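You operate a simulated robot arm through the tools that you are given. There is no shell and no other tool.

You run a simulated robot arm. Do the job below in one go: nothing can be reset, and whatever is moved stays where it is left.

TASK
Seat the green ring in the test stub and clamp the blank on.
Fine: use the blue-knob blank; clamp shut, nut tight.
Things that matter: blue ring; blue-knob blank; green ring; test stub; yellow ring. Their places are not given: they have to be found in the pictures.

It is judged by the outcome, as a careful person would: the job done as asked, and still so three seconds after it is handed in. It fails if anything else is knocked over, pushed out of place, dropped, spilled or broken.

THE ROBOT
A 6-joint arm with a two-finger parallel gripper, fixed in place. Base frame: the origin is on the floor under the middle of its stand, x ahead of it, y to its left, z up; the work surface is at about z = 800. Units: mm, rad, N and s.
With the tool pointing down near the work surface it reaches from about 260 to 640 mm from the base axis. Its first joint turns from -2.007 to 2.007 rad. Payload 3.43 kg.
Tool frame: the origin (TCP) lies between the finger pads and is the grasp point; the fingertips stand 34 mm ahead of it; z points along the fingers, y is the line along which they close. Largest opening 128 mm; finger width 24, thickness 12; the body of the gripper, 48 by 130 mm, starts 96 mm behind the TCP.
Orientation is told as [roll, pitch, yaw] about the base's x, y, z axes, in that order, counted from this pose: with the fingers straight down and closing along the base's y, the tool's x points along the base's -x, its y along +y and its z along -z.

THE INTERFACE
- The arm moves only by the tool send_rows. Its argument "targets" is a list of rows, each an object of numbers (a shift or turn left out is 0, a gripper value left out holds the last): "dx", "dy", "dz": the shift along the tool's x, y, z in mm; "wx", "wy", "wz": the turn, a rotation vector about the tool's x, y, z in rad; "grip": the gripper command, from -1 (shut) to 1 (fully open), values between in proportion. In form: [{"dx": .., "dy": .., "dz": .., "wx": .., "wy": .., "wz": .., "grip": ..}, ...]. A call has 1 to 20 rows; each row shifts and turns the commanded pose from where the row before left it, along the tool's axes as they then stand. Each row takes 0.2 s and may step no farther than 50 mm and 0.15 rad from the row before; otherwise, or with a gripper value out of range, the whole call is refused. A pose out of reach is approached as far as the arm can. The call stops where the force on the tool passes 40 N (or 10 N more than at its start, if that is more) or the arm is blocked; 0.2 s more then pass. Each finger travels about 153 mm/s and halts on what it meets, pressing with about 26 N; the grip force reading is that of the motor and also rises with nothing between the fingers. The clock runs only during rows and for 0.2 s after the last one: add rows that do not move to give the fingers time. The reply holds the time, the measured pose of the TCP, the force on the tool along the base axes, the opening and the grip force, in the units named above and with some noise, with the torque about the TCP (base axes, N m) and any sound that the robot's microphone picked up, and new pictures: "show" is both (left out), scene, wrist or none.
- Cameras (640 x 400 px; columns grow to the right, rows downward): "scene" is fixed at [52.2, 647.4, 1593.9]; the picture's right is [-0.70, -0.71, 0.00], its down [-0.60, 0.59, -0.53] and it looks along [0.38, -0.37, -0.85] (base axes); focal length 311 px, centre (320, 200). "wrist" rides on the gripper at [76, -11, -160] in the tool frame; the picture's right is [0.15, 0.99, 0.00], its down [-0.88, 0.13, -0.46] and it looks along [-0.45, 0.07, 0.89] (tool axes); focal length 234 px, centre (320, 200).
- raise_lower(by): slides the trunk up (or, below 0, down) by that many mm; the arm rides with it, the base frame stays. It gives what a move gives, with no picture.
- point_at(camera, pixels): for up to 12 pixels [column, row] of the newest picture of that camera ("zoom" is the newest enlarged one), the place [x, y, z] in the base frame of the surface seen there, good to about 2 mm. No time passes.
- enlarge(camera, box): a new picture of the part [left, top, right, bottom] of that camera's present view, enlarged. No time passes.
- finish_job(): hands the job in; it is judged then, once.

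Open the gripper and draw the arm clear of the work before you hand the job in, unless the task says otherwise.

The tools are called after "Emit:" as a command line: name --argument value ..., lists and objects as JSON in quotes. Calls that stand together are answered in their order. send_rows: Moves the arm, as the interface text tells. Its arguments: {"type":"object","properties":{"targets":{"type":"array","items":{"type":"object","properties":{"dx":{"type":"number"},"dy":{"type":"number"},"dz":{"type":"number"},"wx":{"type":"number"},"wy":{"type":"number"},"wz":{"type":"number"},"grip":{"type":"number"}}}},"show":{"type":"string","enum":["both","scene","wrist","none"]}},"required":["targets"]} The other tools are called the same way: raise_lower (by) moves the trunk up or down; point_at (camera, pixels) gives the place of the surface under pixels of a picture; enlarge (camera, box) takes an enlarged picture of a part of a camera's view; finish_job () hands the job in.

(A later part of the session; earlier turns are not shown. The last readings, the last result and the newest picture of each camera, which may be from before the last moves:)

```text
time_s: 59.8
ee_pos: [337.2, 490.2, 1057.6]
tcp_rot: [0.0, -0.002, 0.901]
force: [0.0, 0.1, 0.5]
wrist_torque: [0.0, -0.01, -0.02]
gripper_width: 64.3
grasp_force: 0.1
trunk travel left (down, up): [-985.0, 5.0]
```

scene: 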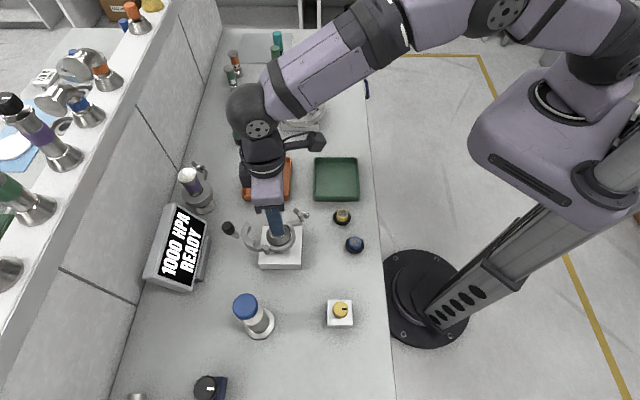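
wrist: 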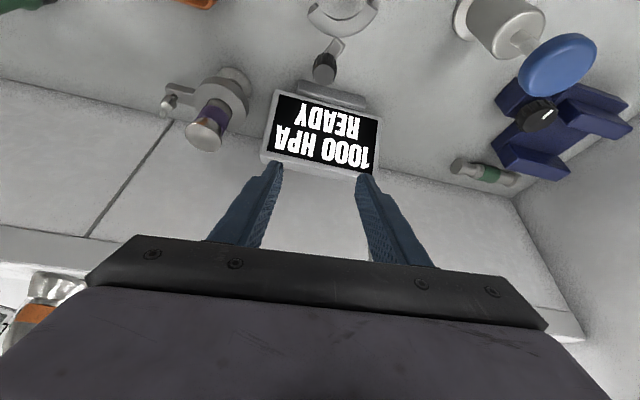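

The arm is back in a normal configuration. I position the wrist so that a 0.6 rad outward tilt will bring the fingers over the clamp knob, pivoting about the wrist to stay well inside reach.

Emit:
send_rows --targets '[{"dx": 12, "dy": -16.6}, {"dx": 11.8, "dy": -16.6}, {}, {"dx": -35.9, "dz": -2.7, "wy": -0.15}, {"dx": -35.9, "dz": -2.7, "wy": -0.15}, {"dx": -35.9, "dz": -2.7, "wy": -0.15}, {"dx": -35.9, "dz": -2.7, "wy": -0.15}, {}, {}]' --show "both"

```text
time_s: 61.8
ee_pos: [430.6, 557.8, 1099.5]
tcp_rot: [-0.001, -0.604, 0.9]
force: [-0.3, 0.1, -0.8]
wrist_torque: [-0.01, 0.01, -0.04]
gripper_width: 64.3
grasp_force: 0.0
trunk travel left (down, up): [-985.0, 5.0]
```

scene: 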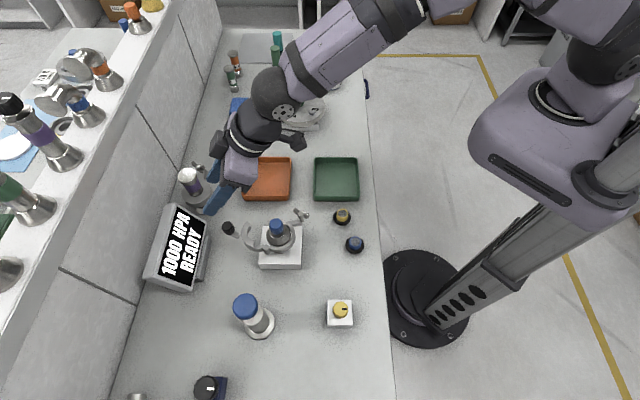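
wrist: 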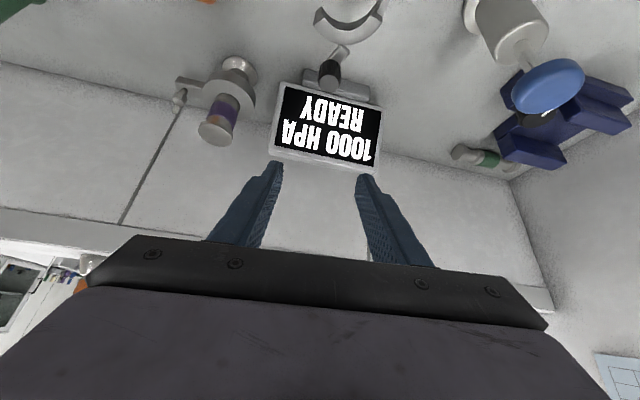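

Reached cleanly at (431, 558) with 0.6 rad tilt. The clamp knob is visible at (330,73). I lower the trunk 100 mm to bring the fingers just above the knob.

Emit:
raise_lower --by -100

Emit:
send_rows --targets '[{}]' --show "both"

Emit:
enlarge --camera "wrist" --box '[250, 30, 410, 200]'

Emit:
enlarge --camera "scene" --box '[180, 170, 310, 270]'

```text
time_s: 63.1
ee_pos: [430.5, 556.1, 998.7]
tcp_rot: [0.0, -0.6, 0.901]
force: [0.4, -0.5, -0.1]
wrist_torque: [0.02, -0.01, 0.03]
gripper_width: 64.0
grasp_force: 0.1
trunk travel left (down, up): [-885.0, 105.0]
```

```text
time_s: 63.5
ee_pos: [431.5, 556.5, 998.9]
tcp_rot: [-0.001, -0.602, 0.901]
force: [0.2, 0.3, 0.3]
wrist_torque: [0.03, 0.0, 0.0]
gripper_width: 64.0
grasp_force: 0.1
trunk travel left (down, up): [-885.0, 105.0]
```

scene: 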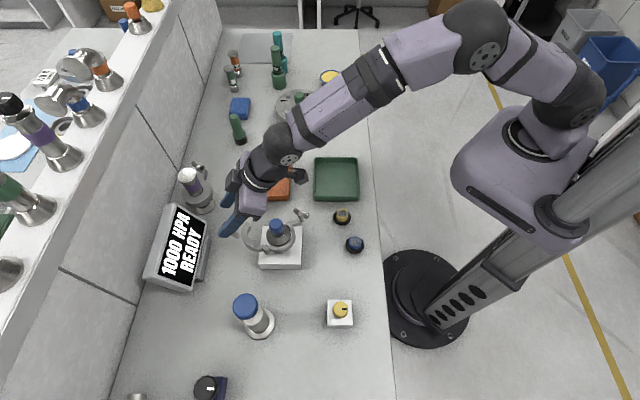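
wrist: 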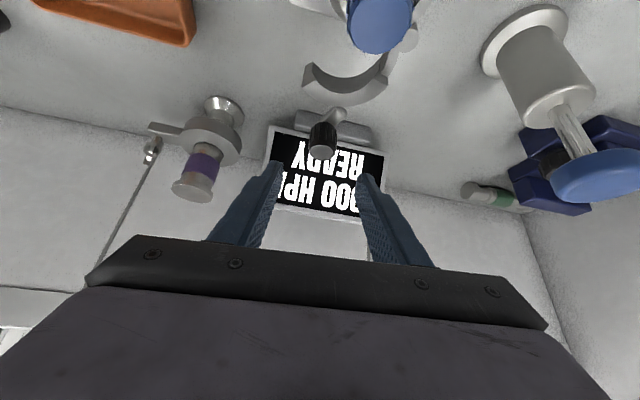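

```text
2.35 times, centred on (330, 115) of wrist
```

zoom: 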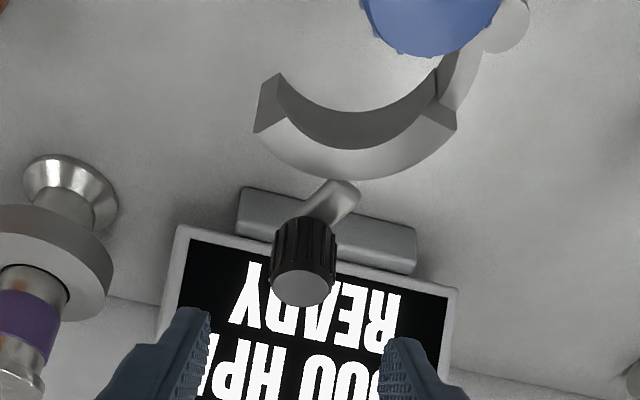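

```text
4.00 times, centred on (245, 220) of scene
```

zoom: 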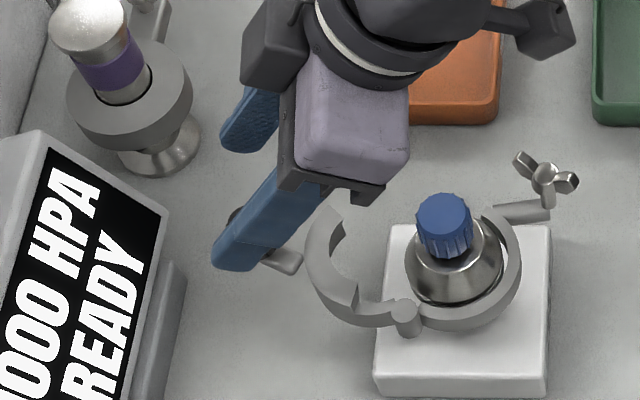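

Measuring the knob from this closer view, together with the fingertip positions.

Emit:
point_at --camera "zoom" --pixels '[[302, 288], [280, 288], [324, 288], [302, 275], [302, 300], [302, 245], [280, 245], [328, 245], [340, 195], [322, 210], [200, 320], [395, 350]]'

```text
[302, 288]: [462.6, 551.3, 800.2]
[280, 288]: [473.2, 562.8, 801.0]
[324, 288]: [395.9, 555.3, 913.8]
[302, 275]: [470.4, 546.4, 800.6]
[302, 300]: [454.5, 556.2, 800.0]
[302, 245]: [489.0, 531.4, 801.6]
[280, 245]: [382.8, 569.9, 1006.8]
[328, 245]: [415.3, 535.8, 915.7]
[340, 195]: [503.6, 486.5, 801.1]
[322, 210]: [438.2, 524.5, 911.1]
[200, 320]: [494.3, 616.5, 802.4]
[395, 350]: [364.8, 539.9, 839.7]
```

The newest zoom was the scene one; I query the wrist picture directly.

Emit:
point_at --camera "wrist" --pixels '[[322.3, 152.5], [314, 152.5], [331, 152.5], [322.3, 147.5], [322.3, 157], [322, 138], [314, 136], [333, 136], [338, 113], [330, 120], [278, 168], [362, 180]]'

```text
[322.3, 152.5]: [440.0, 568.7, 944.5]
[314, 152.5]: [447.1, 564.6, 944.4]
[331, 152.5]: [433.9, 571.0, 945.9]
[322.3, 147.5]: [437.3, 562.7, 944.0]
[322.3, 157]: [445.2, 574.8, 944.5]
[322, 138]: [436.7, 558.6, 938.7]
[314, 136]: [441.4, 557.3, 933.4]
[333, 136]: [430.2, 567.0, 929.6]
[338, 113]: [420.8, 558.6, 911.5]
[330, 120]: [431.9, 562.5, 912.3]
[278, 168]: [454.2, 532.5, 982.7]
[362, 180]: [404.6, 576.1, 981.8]
```

The knob is 15.5 mm outward of the TCP and centred between the fingers, as planned for the tilted grip. I lower 47 mm vertically and then close gently.

Emit:
send_rows --targets '[{"dx": 9.6, "dz": 14}, {"dx": 9.6, "dz": 14}, {"dx": 7.4, "dz": 10.7}, {}, {}]' --show "both"

Emit:
enlarge --camera "wrist" --box '[250, 80, 410, 220]'

Emit:
enlarge --camera "scene" --box '[180, 170, 310, 270]'

```text
time_s: 64.7
ee_pos: [431.7, 556.3, 951.1]
tcp_rot: [-0.001, -0.602, 0.902]
force: [-0.1, 1.0, 1.0]
wrist_torque: [0.02, -0.01, -0.02]
gripper_width: 63.8
grasp_force: 0.2
trunk travel left (down, up): [-885.0, 105.0]
```

scene: 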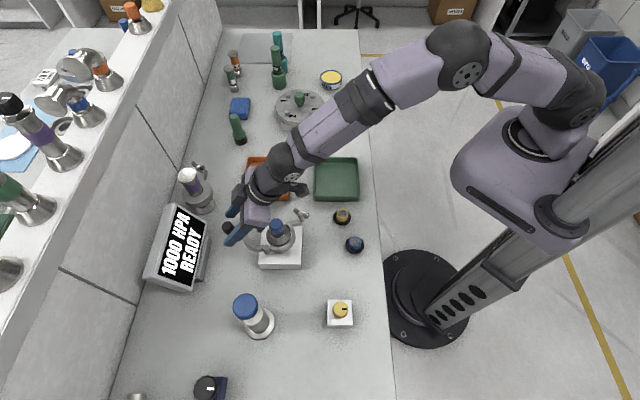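
wrist: 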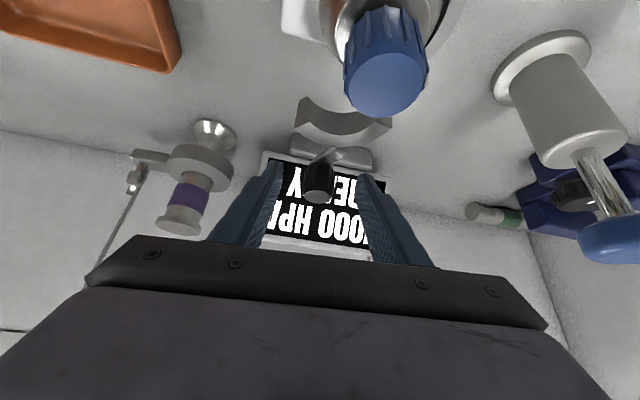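

```text
2.86 times, centred on (330, 150) of wrist
```

zoom: 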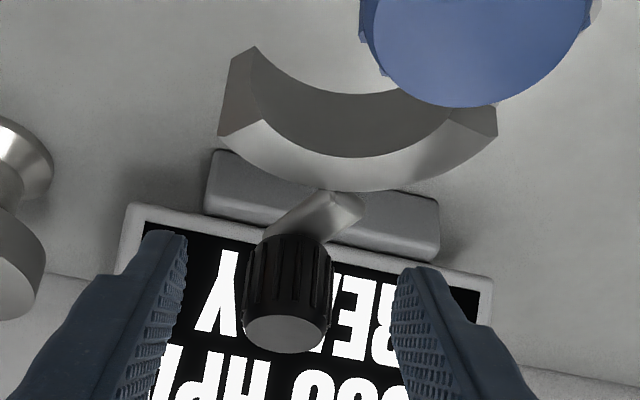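

```text
4.00 times, centred on (245, 220) of scene
```

zoom: 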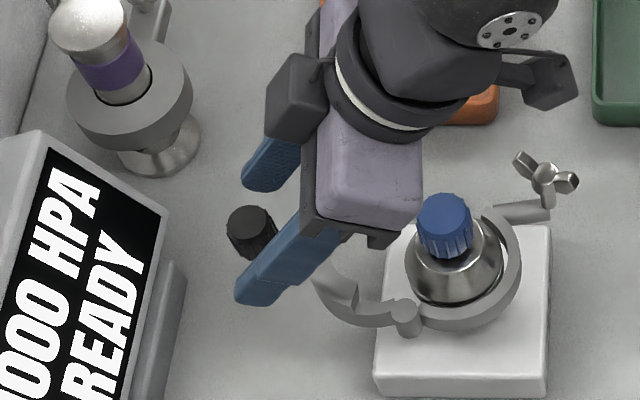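

The knob sits between the fingers. I close gently onto it.

Emit:
send_rows --targets '[{"grip": -0.4}, {"grip": -0.55}, {"grip": -0.6}, {"grip": -0.65}, {"grip": -0.7}, {"grip": -0.75}, {}]' --show "wrist"

Emit:
enlarge --camera "wrist" --box '[250, 80, 410, 220]'

```text
time_s: 66.3
ee_pos: [430.6, 556.9, 951.8]
tcp_rot: [0.0, -0.603, 0.901]
force: [2.3, -1.8, 0.2]
wrist_torque: [-0.26, -0.11, 0.1]
gripper_width: 24.5
grasp_force: 45.6
trunk travel left (down, up): [-885.0, 105.0]
```

wrist: 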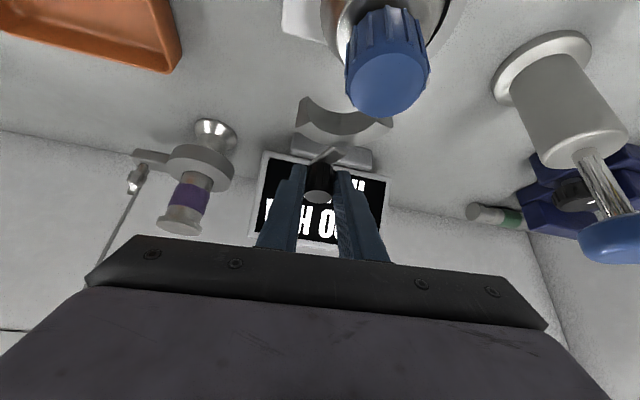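

```text
2.86 times, centred on (330, 150) of wrist
```

zoom: 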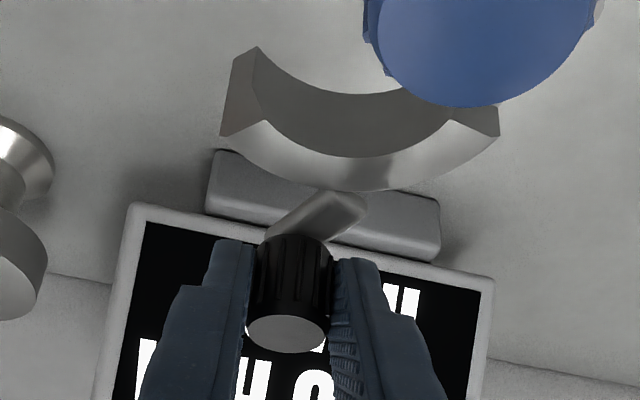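

Gripped at 24.5 mm. I open slightly to cage the knob loosely and begin swinging it clockwise about the hinge in small steps.

Emit:
send_rows --targets '[{"grip": -0.57}, {}, {"dx": 2.34, "dy": -4.12, "dz": -1.61, "wx": 0.034, "wz": 0.0494}, {"dx": 2.34, "dy": -4.12, "dz": -1.61, "wx": 0.034, "wz": 0.0494}, {"dx": 2.34, "dy": -4.12, "dz": -1.61, "wx": 0.034, "wz": 0.0494}, {"dx": 2.34, "dy": -4.12, "dz": -1.61, "wx": 0.034, "wz": 0.0494}, {}]' --show "both"

Emit:
enlarge --camera "scene" --box '[180, 170, 310, 270]'

Emit:
enlarge --camera "wrist" --box '[250, 60, 430, 220]'

```text
time_s: 67.9
ee_pos: [434.5, 536.9, 952.9]
tcp_rot: [-0.002, -0.602, 0.66]
force: [-2.1, 0.9, 1.2]
wrist_torque: [0.06, 0.09, 0.06]
gripper_width: 28.8
grasp_force: 1.4
trunk travel left (down, up): [-885.0, 105.0]
```

scene: 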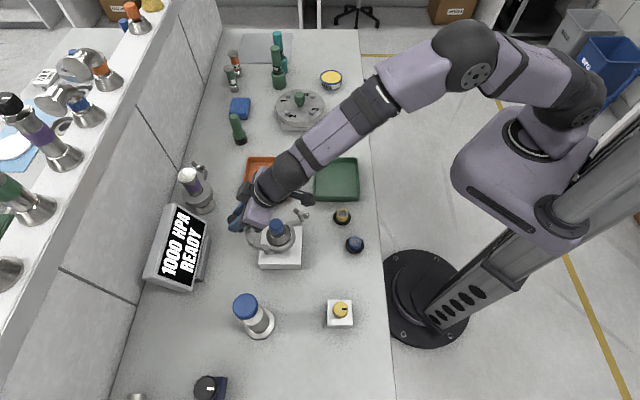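
wrist: 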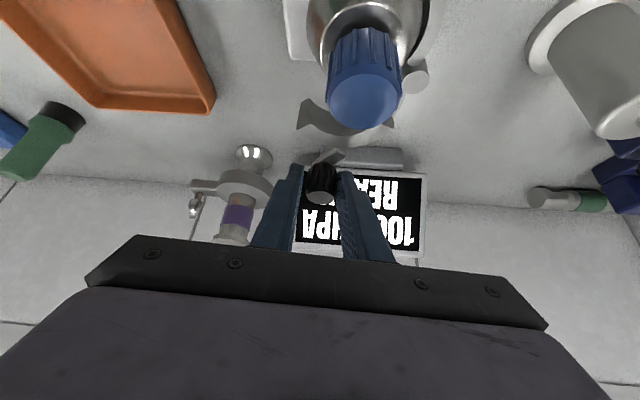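

```text
4.00 times, centred on (245, 220) of scene
```

zoom: 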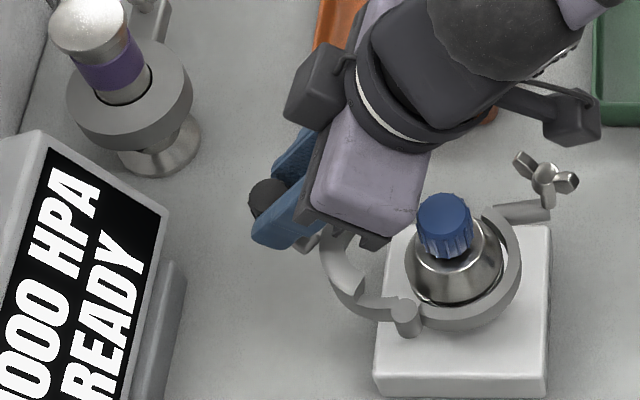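

```text
2.50 times, centred on (340, 140) of wrist
```

zoom: 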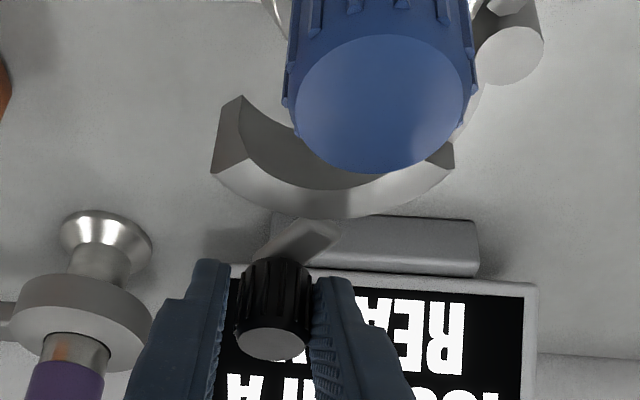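

The swinging half follows well with small forces. I continue the arc.

Emit:
send_rows --targets '[{"dx": 2.34, "dy": -4.12, "dz": -1.61, "wx": 0.034, "wz": 0.0494}, {"dx": 2.34, "dy": -4.12, "dz": -1.61, "wx": 0.034, "wz": 0.0494}, {"dx": 2.34, "dy": -4.12, "dz": -1.61, "wx": 0.034, "wz": 0.0494}, {"dx": 2.34, "dy": -4.12, "dz": -1.61, "wx": 0.034, "wz": 0.0494}, {"dx": 2.34, "dy": -4.12, "dz": -1.61, "wx": 0.034, "wz": 0.0494}, {}]' --show "both"

Emit:
enlarge --camera "scene" --box '[180, 170, 310, 270]'

Emit:
enlarge --camera "wrist" --box '[250, 60, 430, 220]'

```text
time_s: 69.3
ee_pos: [433.5, 513.2, 952.8]
tcp_rot: [-0.001, -0.602, 0.361]
force: [-2.0, 2.3, -0.8]
wrist_torque: [0.05, 0.08, 0.06]
gripper_width: 28.7
grasp_force: 0.6
trunk travel left (down, up): [-885.0, 105.0]
```

scene: 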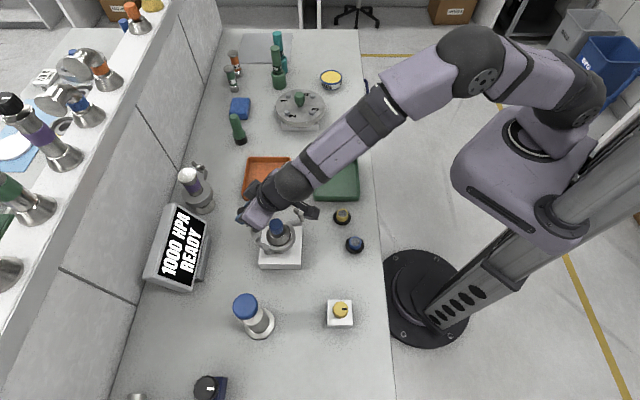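
wrist: 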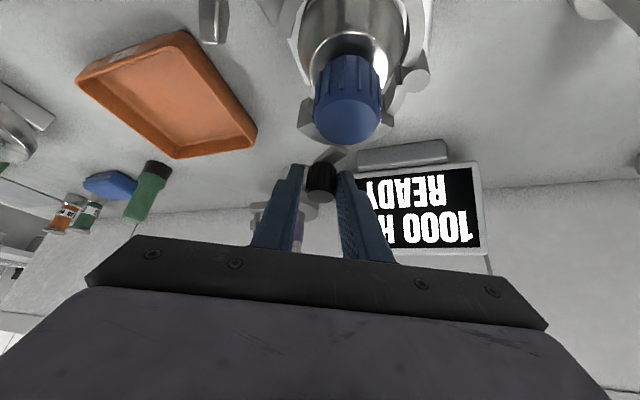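

```text
4.00 times, centred on (245, 220) of scene
```

zoom: 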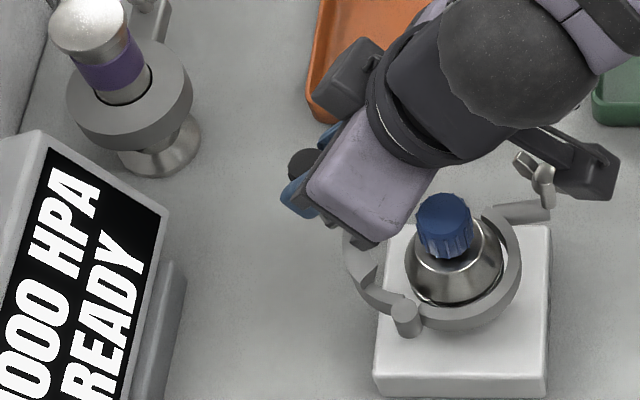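

```text
2.50 times, centred on (340, 140) of wrist
```

zoom: 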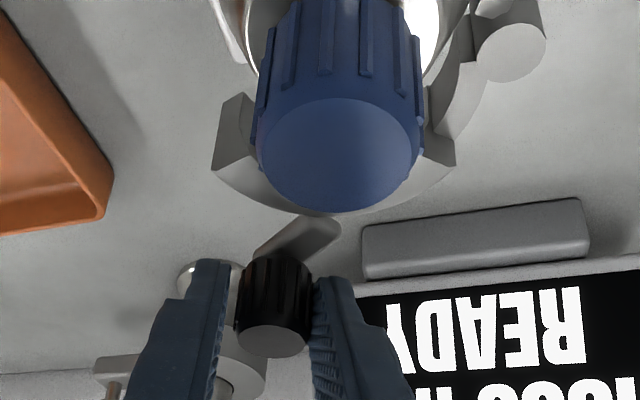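

Good: rotated about 0.54 rad with low force. I continue five more steps.

Emit:
send_rows --targets '[{"dx": 2.34, "dy": -4.12, "dz": -1.61, "wx": 0.034, "wz": 0.0494}, {"dx": 2.34, "dy": -4.12, "dz": -1.61, "wx": 0.034, "wz": 0.0494}, {"dx": 2.34, "dy": -4.12, "dz": -1.61, "wx": 0.034, "wz": 0.0494}, {"dx": 2.34, "dy": -4.12, "dz": -1.61, "wx": 0.034, "wz": 0.0494}, {"dx": 2.34, "dy": -4.12, "dz": -1.61, "wx": 0.034, "wz": 0.0494}, {}]' --show "both"

Emit:
enlarge --camera "wrist" --box '[250, 60, 430, 220]'

Emit:
enlarge --camera "scene" --box '[220, 190, 330, 270]'

```text
time_s: 70.7
ee_pos: [423.8, 488.9, 951.7]
tcp_rot: [-0.002, -0.602, 0.061]
force: [-1.4, 2.2, 1.0]
wrist_torque: [0.07, -0.01, 0.05]
gripper_width: 28.7
grasp_force: 1.2
trunk travel left (down, up): [-885.0, 105.0]
```

scene: 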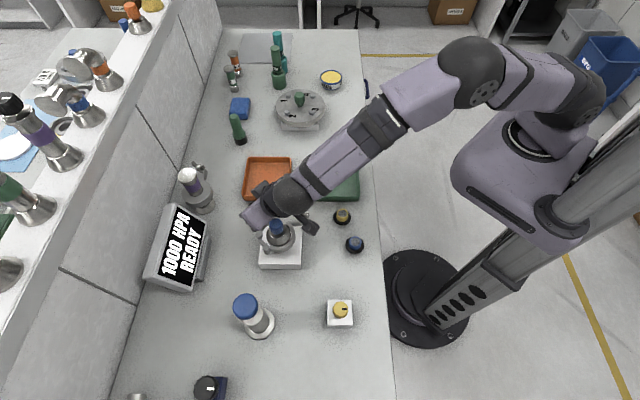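
wrist: 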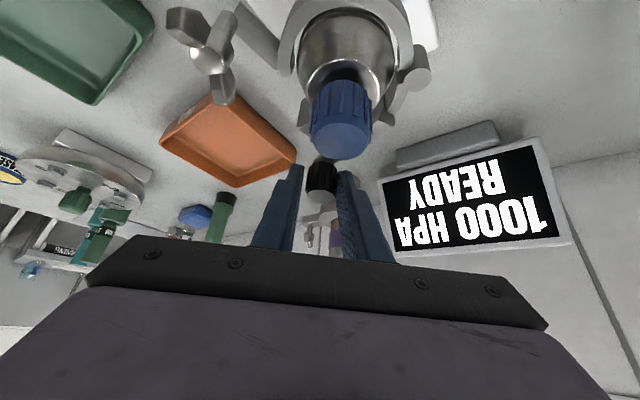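

```text
2.50 times, centred on (340, 140) of wrist
```

zoom: 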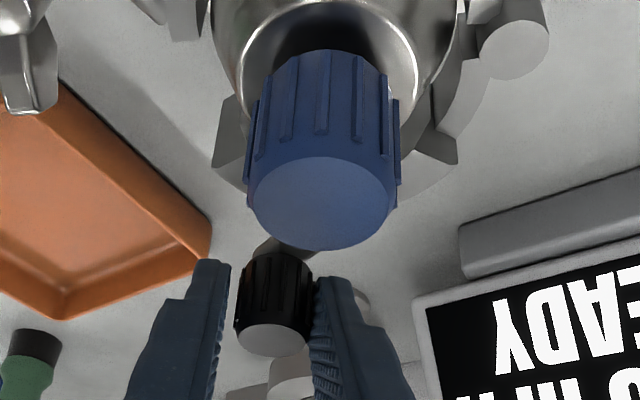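

```text
5.00 times, centred on (275, 230) of scene
```

zoom: 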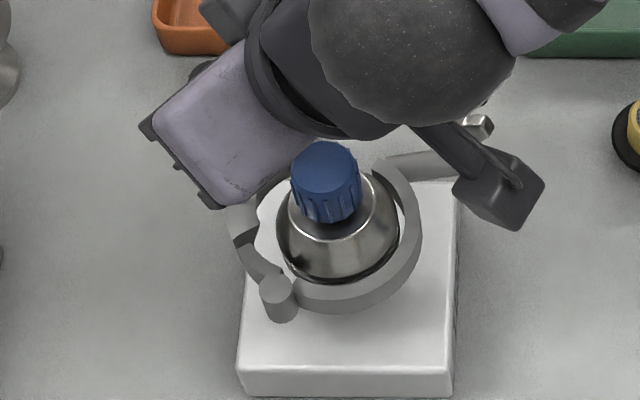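

About 0.84 rad done; the arc is approaching the blank. I continue with smaller batches, watching force for closure.

Emit:
send_rows --targets '[{"dx": 2.34, "dy": -4.12, "dz": -1.61, "wx": 0.034, "wz": 0.0494}, {"dx": 2.34, "dy": -4.12, "dz": -1.61, "wx": 0.034, "wz": 0.0494}, {}]' --show "none"

Emit:
send_rows --targets '[{"dx": 1.17, "dy": -2.06, "dz": -0.8, "wx": 0.017, "wz": 0.0247}, {"dx": 1.17, "dy": -2.06, "dz": -0.8, "wx": 0.017, "wz": 0.0247}, {}]' --show "wrist"

Emit:
enlarge --camera "wrist" --box '[240, 0, 440, 200]'

```text
time_s: 71.5
ee_pos: [419.1, 481.1, 952.0]
tcp_rot: [-0.001, -0.601, -0.059]
force: [-0.9, 2.0, 0.5]
wrist_torque: [0.07, 0.01, 0.06]
gripper_width: 28.8
grasp_force: 1.4
trunk travel left (down, up): [-885.0, 105.0]
```

```text
time_s: 72.3
ee_pos: [416.9, 476.7, 952.4]
tcp_rot: [-0.001, -0.603, -0.118]
force: [-0.3, 1.5, 0.7]
wrist_torque: [0.09, -0.01, 0.06]
gripper_width: 28.6
grasp_force: 1.2
trunk travel left (down, up): [-885.0, 105.0]
```

wrist: 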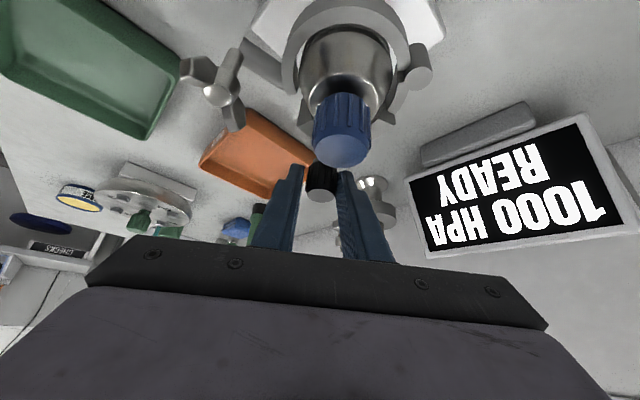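

```text
2.00 times, centred on (340, 100) of wrist
```

zoom: 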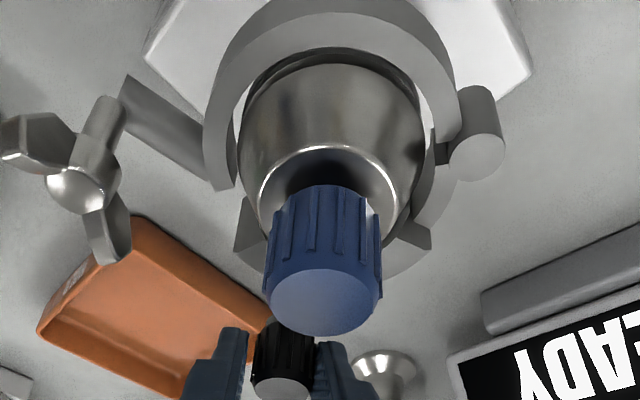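

Still free-moving with a gap at the lug side between (225,180) and (245,235). I keep going in half steps until the force rises.

Emit:
send_rows --targets '[{"dx": 1.17, "dy": -2.06, "dz": -0.8, "wx": 0.017, "wz": 0.0247}, {"dx": 1.17, "dy": -2.06, "dz": -0.8, "wx": 0.017, "wz": 0.0247}, {}]' --show "none"

Emit:
send_rows --targets '[{"dx": 1.17, "dy": -2.06, "dz": -0.8, "wx": 0.017, "wz": 0.0247}, {}]' --show "wrist"

Emit:
enlarge --camera "wrist" --box '[240, 0, 440, 200]'

```text
time_s: 73.1
ee_pos: [413.5, 472.0, 953.0]
tcp_rot: [-0.001, -0.602, -0.177]
force: [-0.9, 1.9, 0.3]
wrist_torque: [0.07, -0.03, 0.05]
gripper_width: 28.8
grasp_force: 1.2
trunk travel left (down, up): [-885.0, 105.0]
```

```text
time_s: 73.7
ee_pos: [412.1, 471.4, 952.6]
tcp_rot: [-0.002, -0.602, -0.21]
force: [-0.1, 1.5, 0.0]
wrist_torque: [0.04, -0.01, 0.04]
gripper_width: 28.6
grasp_force: 1.0
trunk travel left (down, up): [-885.0, 105.0]
```

wrist: 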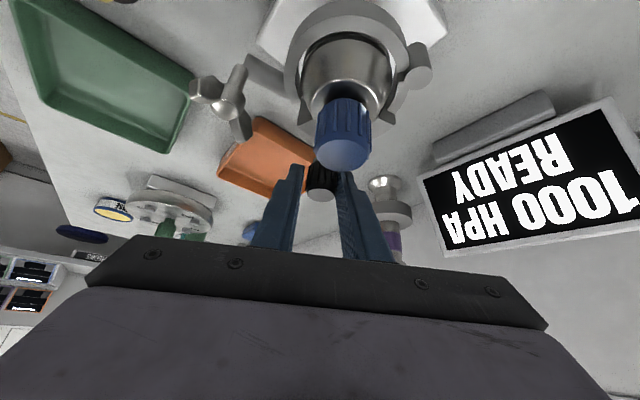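

```text
2.00 times, centred on (340, 100) of wrist
```

zoom: 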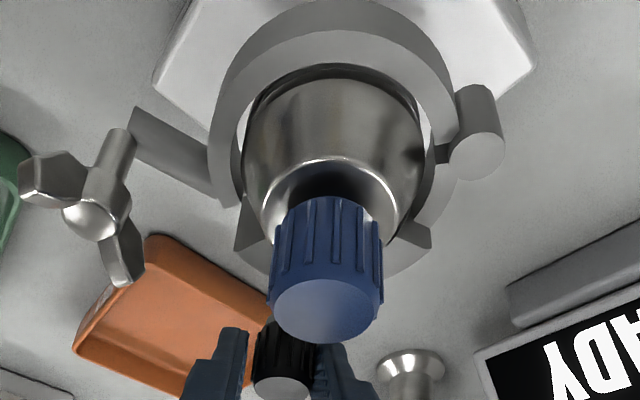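

The gap at the lug end is smaller but still open; force still low. Continuing.

Emit:
send_rows --targets '[{"dx": 1.17, "dy": -2.06, "dz": -0.8, "wx": 0.017, "wz": 0.0247}, {"dx": 1.17, "dy": -2.06, "dz": -0.8, "wx": 0.017, "wz": 0.0247}, {}]' --show "none"

Emit:
send_rows --targets '[{"dx": 1.17, "dy": -2.06, "dz": -0.8, "wx": 0.017, "wz": 0.0247}, {}]' --show "wrist"

Emit:
enlarge --camera "wrist" --box '[240, 0, 440, 200]'

```text
time_s: 74.5
ee_pos: [408.1, 468.2, 952.2]
tcp_rot: [0.0, -0.602, -0.269]
force: [3.3, 4.0, 0.4]
wrist_torque: [0.06, -0.07, 0.04]
gripper_width: 30.6
grasp_force: 2.3
trunk travel left (down, up): [-885.0, 105.0]
```

```text
time_s: 75.1
ee_pos: [405.9, 466.7, 952.1]
tcp_rot: [0.002, -0.603, -0.3]
force: [5.4, 9.1, 1.2]
wrist_torque: [0.17, -0.1, 0.16]
gripper_width: 33.3
grasp_force: 5.1
trunk travel left (down, up): [-885.0, 105.0]
```

wrist: 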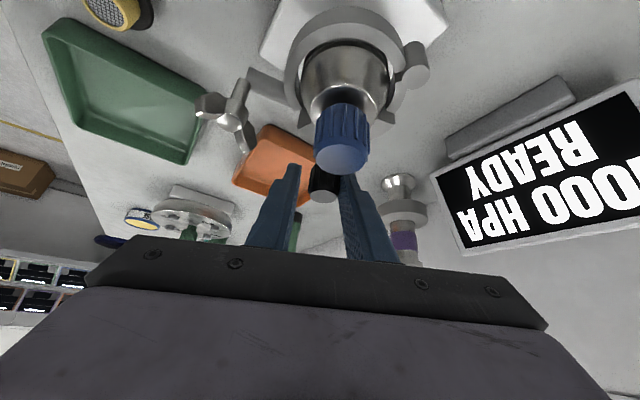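

```text
2.00 times, centred on (340, 100) of wrist
```

zoom: 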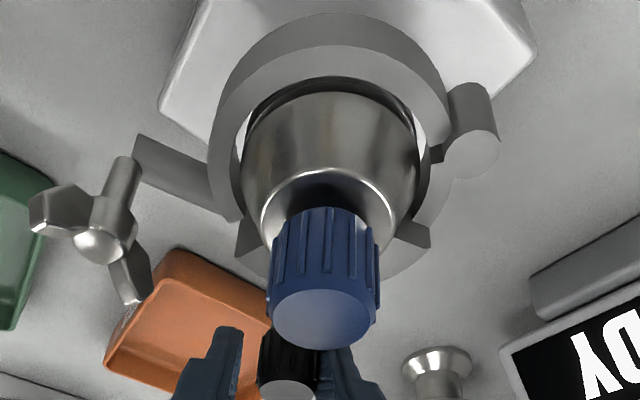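

Now the force rises (5–9 N) and the fingers are being pushed open to 33 mm: the clamp half is meeting its stop. I squeeze slightly more with the fingers to test whether it closes further.

Emit:
send_rows --targets '[{"grip": -0.65}, {}, {}]' --show "both"

Emit:
enlarge --camera "wrist" --box '[290, 20, 410, 140]'

Emit:
enlarge --camera "scene" --box '[230, 190, 330, 270]'

```text
time_s: 75.9
ee_pos: [405.5, 470.4, 951.7]
tcp_rot: [0.002, -0.602, -0.298]
force: [8.1, 13.9, 4.4]
wrist_torque: [0.26, -0.25, 0.23]
gripper_width: 31.5
grasp_force: 7.8
trunk travel left (down, up): [-885.0, 105.0]
```

scene: 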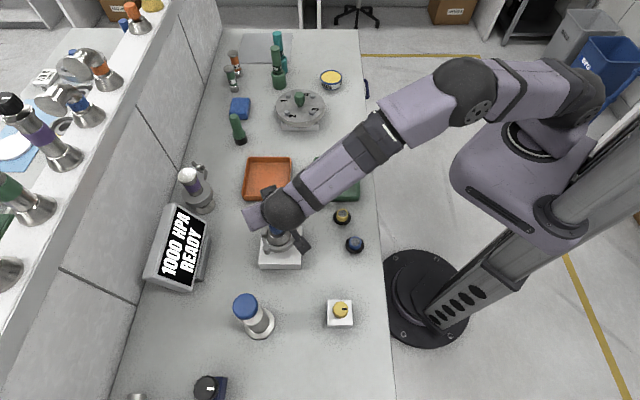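
wrist: 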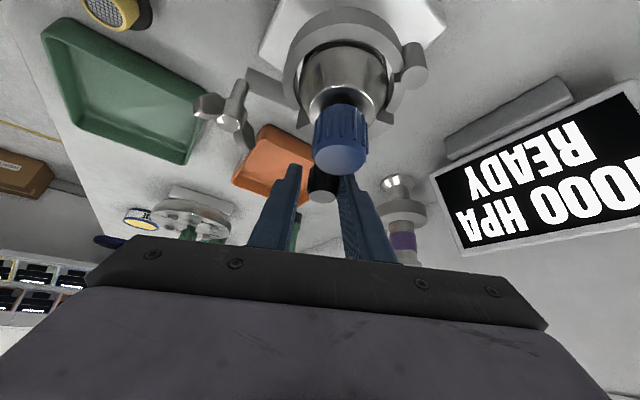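

```text
3.33 times, centred on (350, 80) of wrist
```

zoom: 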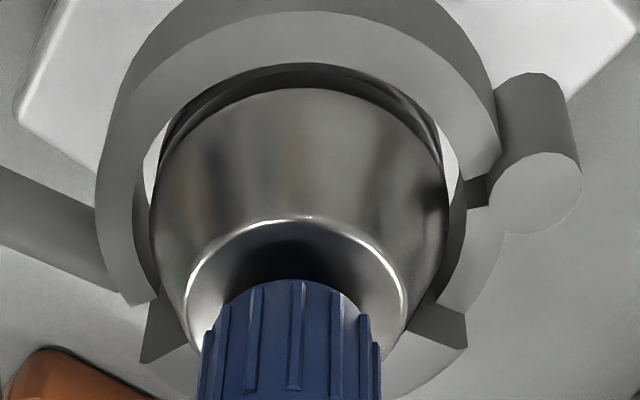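

```text
5.00 times, centred on (280, 230) of scene
```

zoom: 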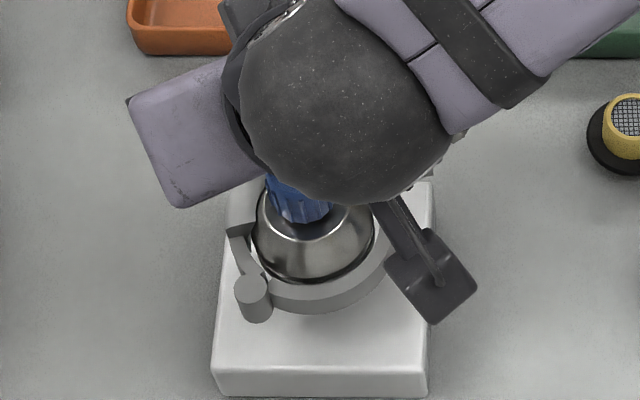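

The knob doesn't move further (arm deflects with ~14 N), so the half is at its stop, and the block hasn't moved. I release the knob and lift straight up to inspect.

Emit:
send_rows --targets '[{"grip": -0.45}, {"grip": -0.3}, {}, {"dx": -11.3, "dz": -16.5}, {"dx": -17, "dz": -24.7}, {"dx": -17, "dz": -24.7}, {}]' --show "both"

Emit:
enlarge --camera "wrist" --box '[270, 0, 410, 140]'

Emit:
enlarge --camera "scene" --box '[230, 190, 330, 270]'

```text
time_s: 77.5
ee_pos: [404.0, 466.3, 1031.3]
tcp_rot: [-0.001, -0.602, -0.298]
force: [0.6, 0.9, 0.5]
wrist_torque: [0.01, 0.0, 0.0]
gripper_width: 44.8
grasp_force: 0.1
trunk travel left (down, up): [-885.0, 105.0]
```

scene: 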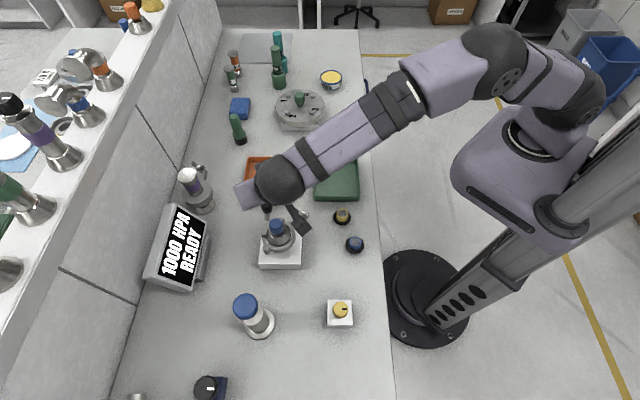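
wrist: 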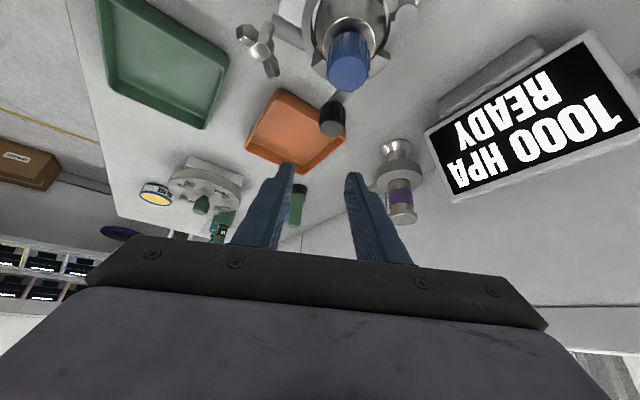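

```text
2.86 times, centred on (340, 70) of wrist
```

zoom: 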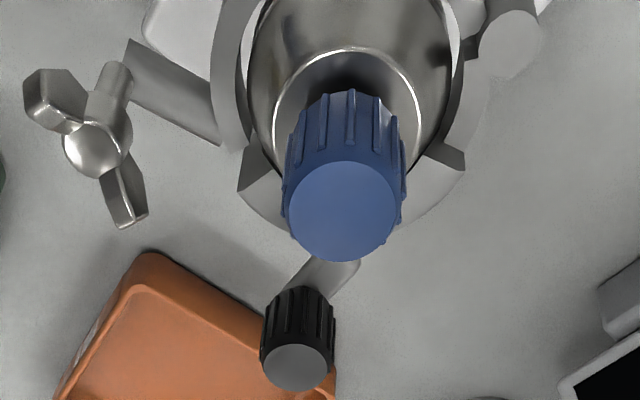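

```text
5.00 times, centred on (280, 230) of scene
```

zoom: 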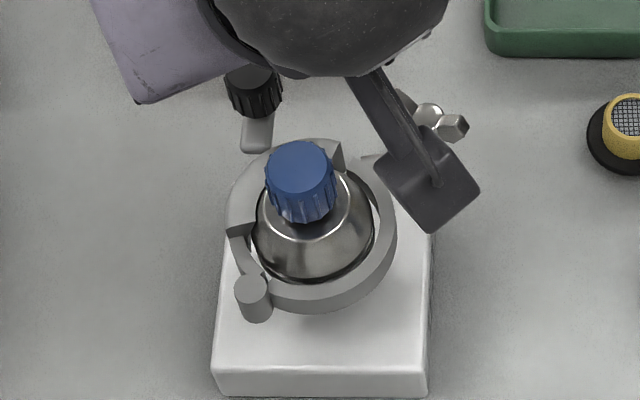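

The clamp half now wraps round the blank. I raise the trunk 100 mm for clearance and return the tool to vertical by pivoting about the wrist.

Emit:
raise_lower --by 80

Emit:
send_rows --targets '[{"dx": 35.9, "dz": -2.7, "wy": 0.15}, {"dx": 35.9, "dz": -2.7, "wy": 0.15}, {"dx": 35.9, "dz": -2.7, "wy": 0.15}, {"dx": 35.9, "dz": -2.7, "wy": 0.15}, {}, {}]' --show "both"

Emit:
enlarge --camera "scene" --box '[230, 190, 330, 270]'

Emit:
enlarge --camera "wrist" --box '[250, 80, 400, 220]'

```text
time_s: 78.7
ee_pos: [403.9, 466.6, 1112.5]
tcp_rot: [-0.004, -0.602, -0.296]
force: [0.4, 0.6, -0.2]
wrist_torque: [0.01, -0.04, 0.04]
gripper_width: 44.9
grasp_force: 0.0
trunk travel left (down, up): [-965.0, 25.0]
```

```text
time_s: 80.1
ee_pos: [273.7, 505.7, 1069.5]
tcp_rot: [-0.001, -0.002, -0.301]
force: [-0.1, 1.0, 0.1]
wrist_torque: [0.0, -0.01, -0.01]
gripper_width: 45.0
grasp_force: 0.0
trunk travel left (down, up): [-965.0, 25.0]
```

scene: 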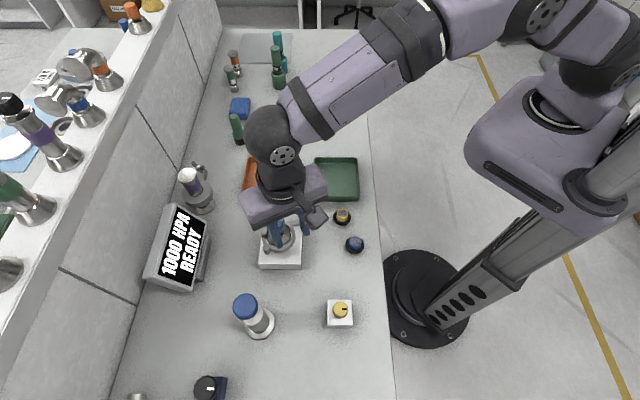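
wrist: 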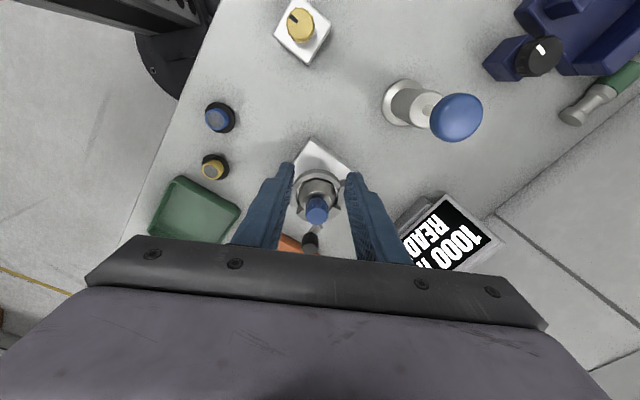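

```text
5.00 times, centred on (280, 230) of scene
```

zoom: 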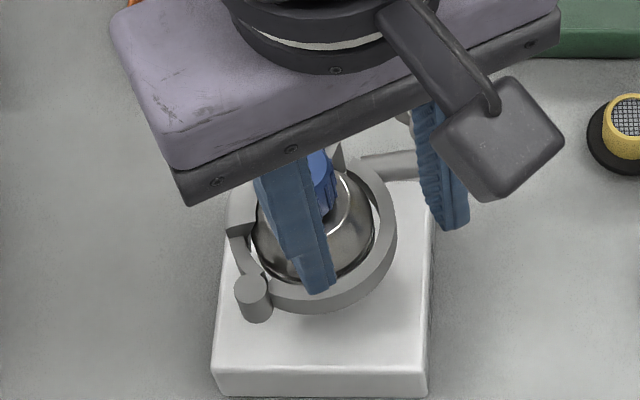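

```text
2.86 times, centred on (325, 150) of wrist
```

zoom: 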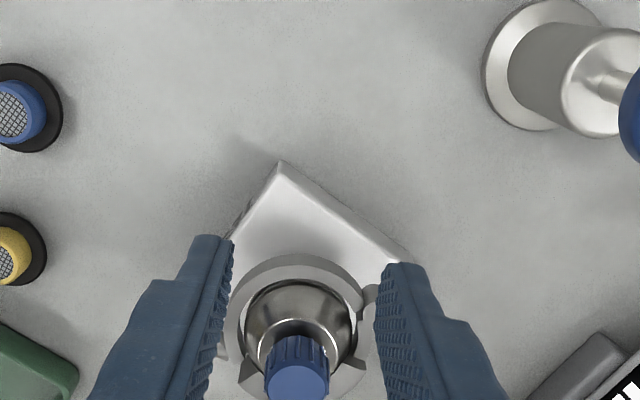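

I rotate back to yaw 0 and move toward the wing nut side to get a clear view of the clamp and nut.

Emit:
send_rows --targets '[{"wz": -0.15}, {"wz": -0.15}, {"dy": -40}, {"dy": -40}, {"dy": -15}, {}, {}]' --show "both"

Emit:
enlarge --camera "scene" --box '[230, 190, 330, 270]'

Emit:
enlarge --camera "wrist" --box '[280, 140, 430, 240]'

```text
time_s: 81.7
ee_pos: [274.3, 410.3, 1069.3]
tcp_rot: [-0.003, -0.002, 0.0]
force: [-0.1, -0.7, 1.3]
wrist_torque: [-0.01, 0.0, -0.01]
gripper_width: 44.7
grasp_force: 0.1
trunk travel left (down, up): [-965.0, 25.0]
```

scene: 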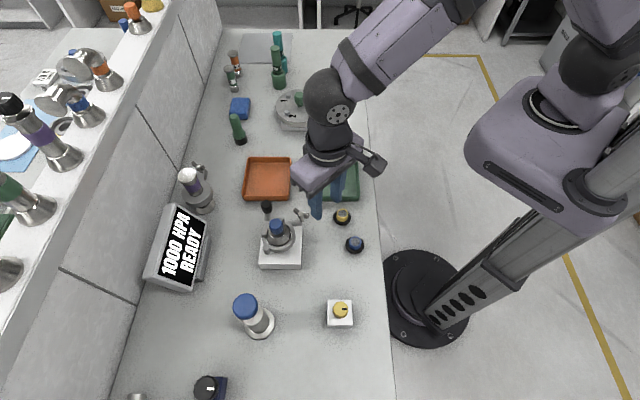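
wrist: 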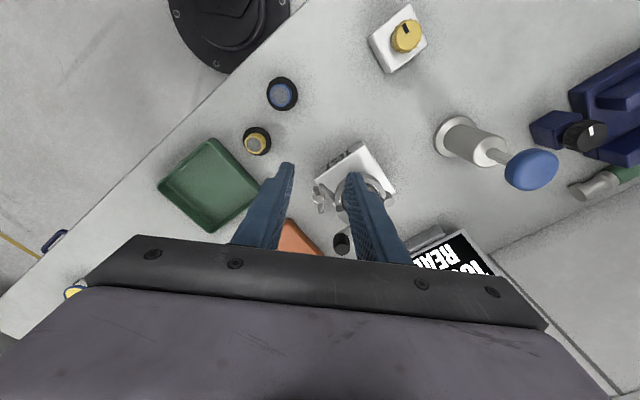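

```text
5.00 times, centred on (280, 230) of scene
```

zoom: 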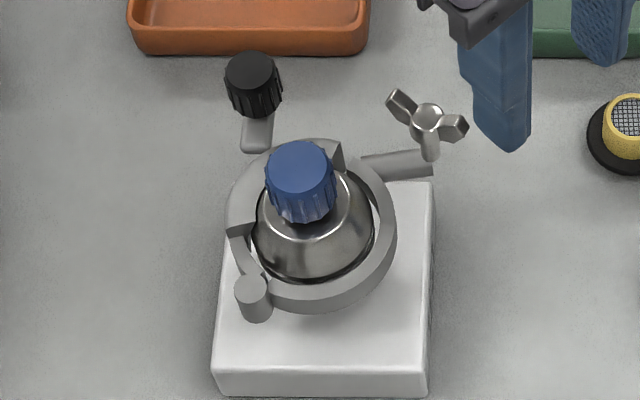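

```text
4.00 times, centred on (355, 190) of wrist
```

zoom: 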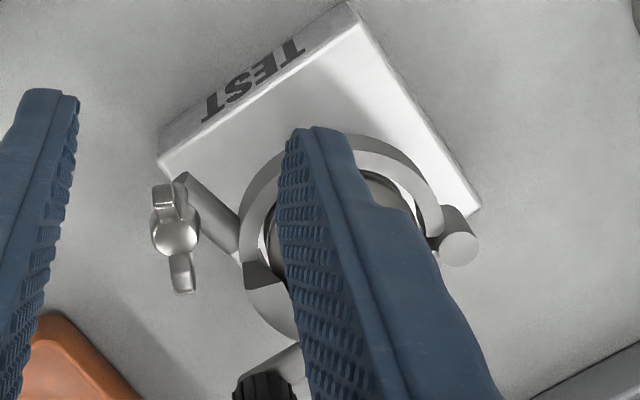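

The clamp half has closed round the back of the blank. I zoom on the joint between the two halves near the lug to check it's shut.

Emit:
enlarge --camera "scene" --box '[258, 208, 308, 248]'

Emit:
enlarge --camera "scene" --box '[274, 205, 312, 230]'

```text
10.00 times, centred on (283, 228) of scene
```

zoom: 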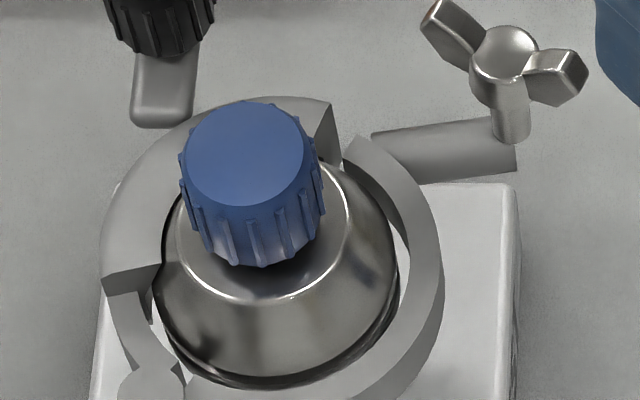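

```text
16.00 times, centred on (293, 218) of scene
```

zoom: 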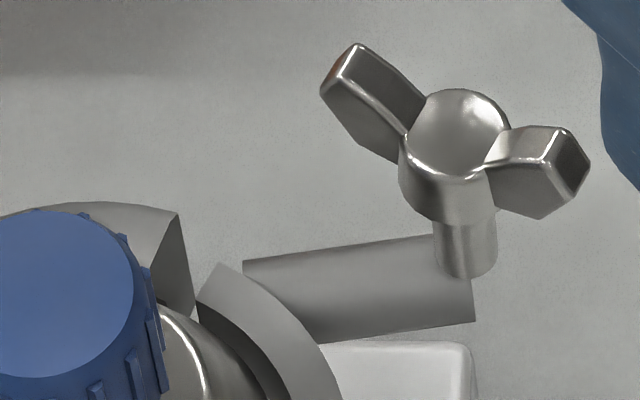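

The two halves' ends now meet next to the lug. Next, the wing nut: I measure its hub and wings from the wrist camera.

Emit:
enlarge --camera "wrist" --box '[300, 175, 345, 215]'

```text
10.00 times, centred on (322, 195) of wrist
```

zoom: 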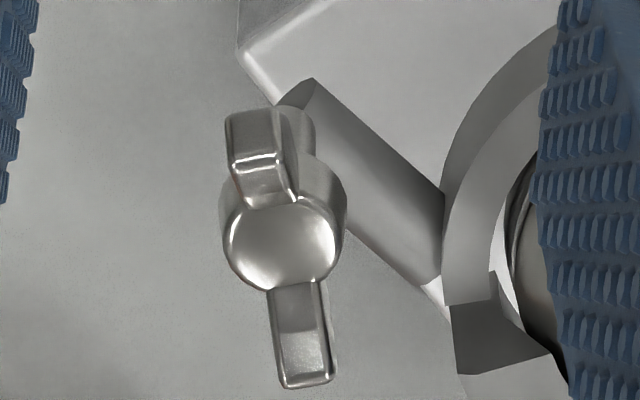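

Sampling hub and wing points.

Emit:
point_at --camera "zoom" --pixels '[[283, 243], [240, 243], [326, 243], [283, 215], [283, 275], [258, 130], [258, 160], [305, 370], [300, 330], [265, 185], [345, 150], [420, 260]]'

Emit:
point_at --camera "wrist" --pixels '[[342, 246], [338, 246], [346, 246], [342, 237], [342, 249]]'

```text
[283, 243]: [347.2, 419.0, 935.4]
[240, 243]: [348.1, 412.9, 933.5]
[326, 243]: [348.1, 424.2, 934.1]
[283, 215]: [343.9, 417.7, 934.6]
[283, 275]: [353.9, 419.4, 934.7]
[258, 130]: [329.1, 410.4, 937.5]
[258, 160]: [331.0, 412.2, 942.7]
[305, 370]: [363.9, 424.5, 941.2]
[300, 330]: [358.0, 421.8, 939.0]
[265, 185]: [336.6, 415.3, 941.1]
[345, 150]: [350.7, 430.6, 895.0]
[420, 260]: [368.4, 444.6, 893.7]
```

```text
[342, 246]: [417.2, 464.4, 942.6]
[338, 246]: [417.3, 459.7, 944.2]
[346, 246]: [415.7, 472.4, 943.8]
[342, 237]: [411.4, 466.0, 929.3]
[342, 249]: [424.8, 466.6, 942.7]
```

Hub centre is about (348.3, 418.5), top z≈935, wings along a 20° direction spanning about 36 mm. I move over the nut, turn the gripper to yaw ≈0.36 so the pads lie along the wings, and check.

Emit:
send_rows --targets '[{"dx": -37, "dy": 4.1, "dz": 20, "wz": -0.12}, {"dx": -36.2, "dy": 8.4, "dz": 20, "wz": -0.12}, {"dz": 10, "wz": -0.118}, {"dz": 9, "grip": -0.2}, {}, {}]' --show "both"

Emit:
enlarge --camera "wrist" --box '[280, 110, 360, 190]'

```text
time_s: 83.1
ee_pos: [346.5, 427.7, 1012.3]
tcp_rot: [-0.003, -0.002, 0.359]
force: [-0.3, -0.4, -0.9]
wrist_torque: [-0.01, 0.03, 0.01]
gripper_width: 51.2
grasp_force: 0.0
trunk travel left (down, up): [-965.0, 25.0]
```

scene: 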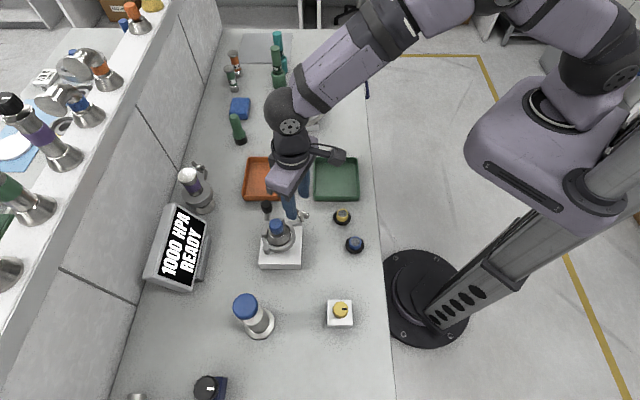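
wrist: 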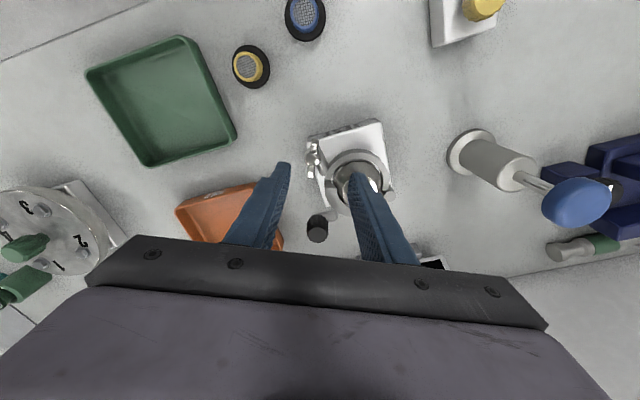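

```text
5.00 times, centred on (320, 150) of wrist
```

zoom: 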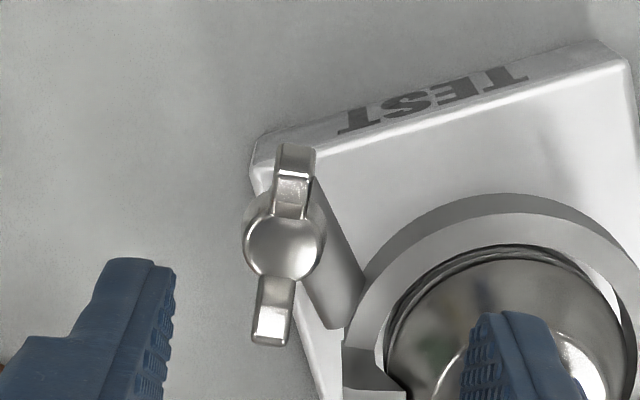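

TCP is at (346.5, 427.7), 9 mm off in y. I remeasure the nut from here.

Emit:
point_at --camera "zoom" --pixels '[[284, 248], [252, 248], [316, 248], [284, 225], [284, 272], [262, 230], [306, 230], [262, 266], [306, 266], [292, 182], [270, 330], [295, 155]]'

```text
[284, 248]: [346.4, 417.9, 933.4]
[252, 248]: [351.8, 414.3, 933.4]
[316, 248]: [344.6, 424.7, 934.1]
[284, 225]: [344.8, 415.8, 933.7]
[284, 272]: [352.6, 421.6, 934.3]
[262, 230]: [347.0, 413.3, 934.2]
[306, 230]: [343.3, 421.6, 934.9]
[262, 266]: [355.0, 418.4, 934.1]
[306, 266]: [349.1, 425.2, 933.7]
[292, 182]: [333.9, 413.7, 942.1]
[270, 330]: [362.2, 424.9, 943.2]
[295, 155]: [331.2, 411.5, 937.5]
```

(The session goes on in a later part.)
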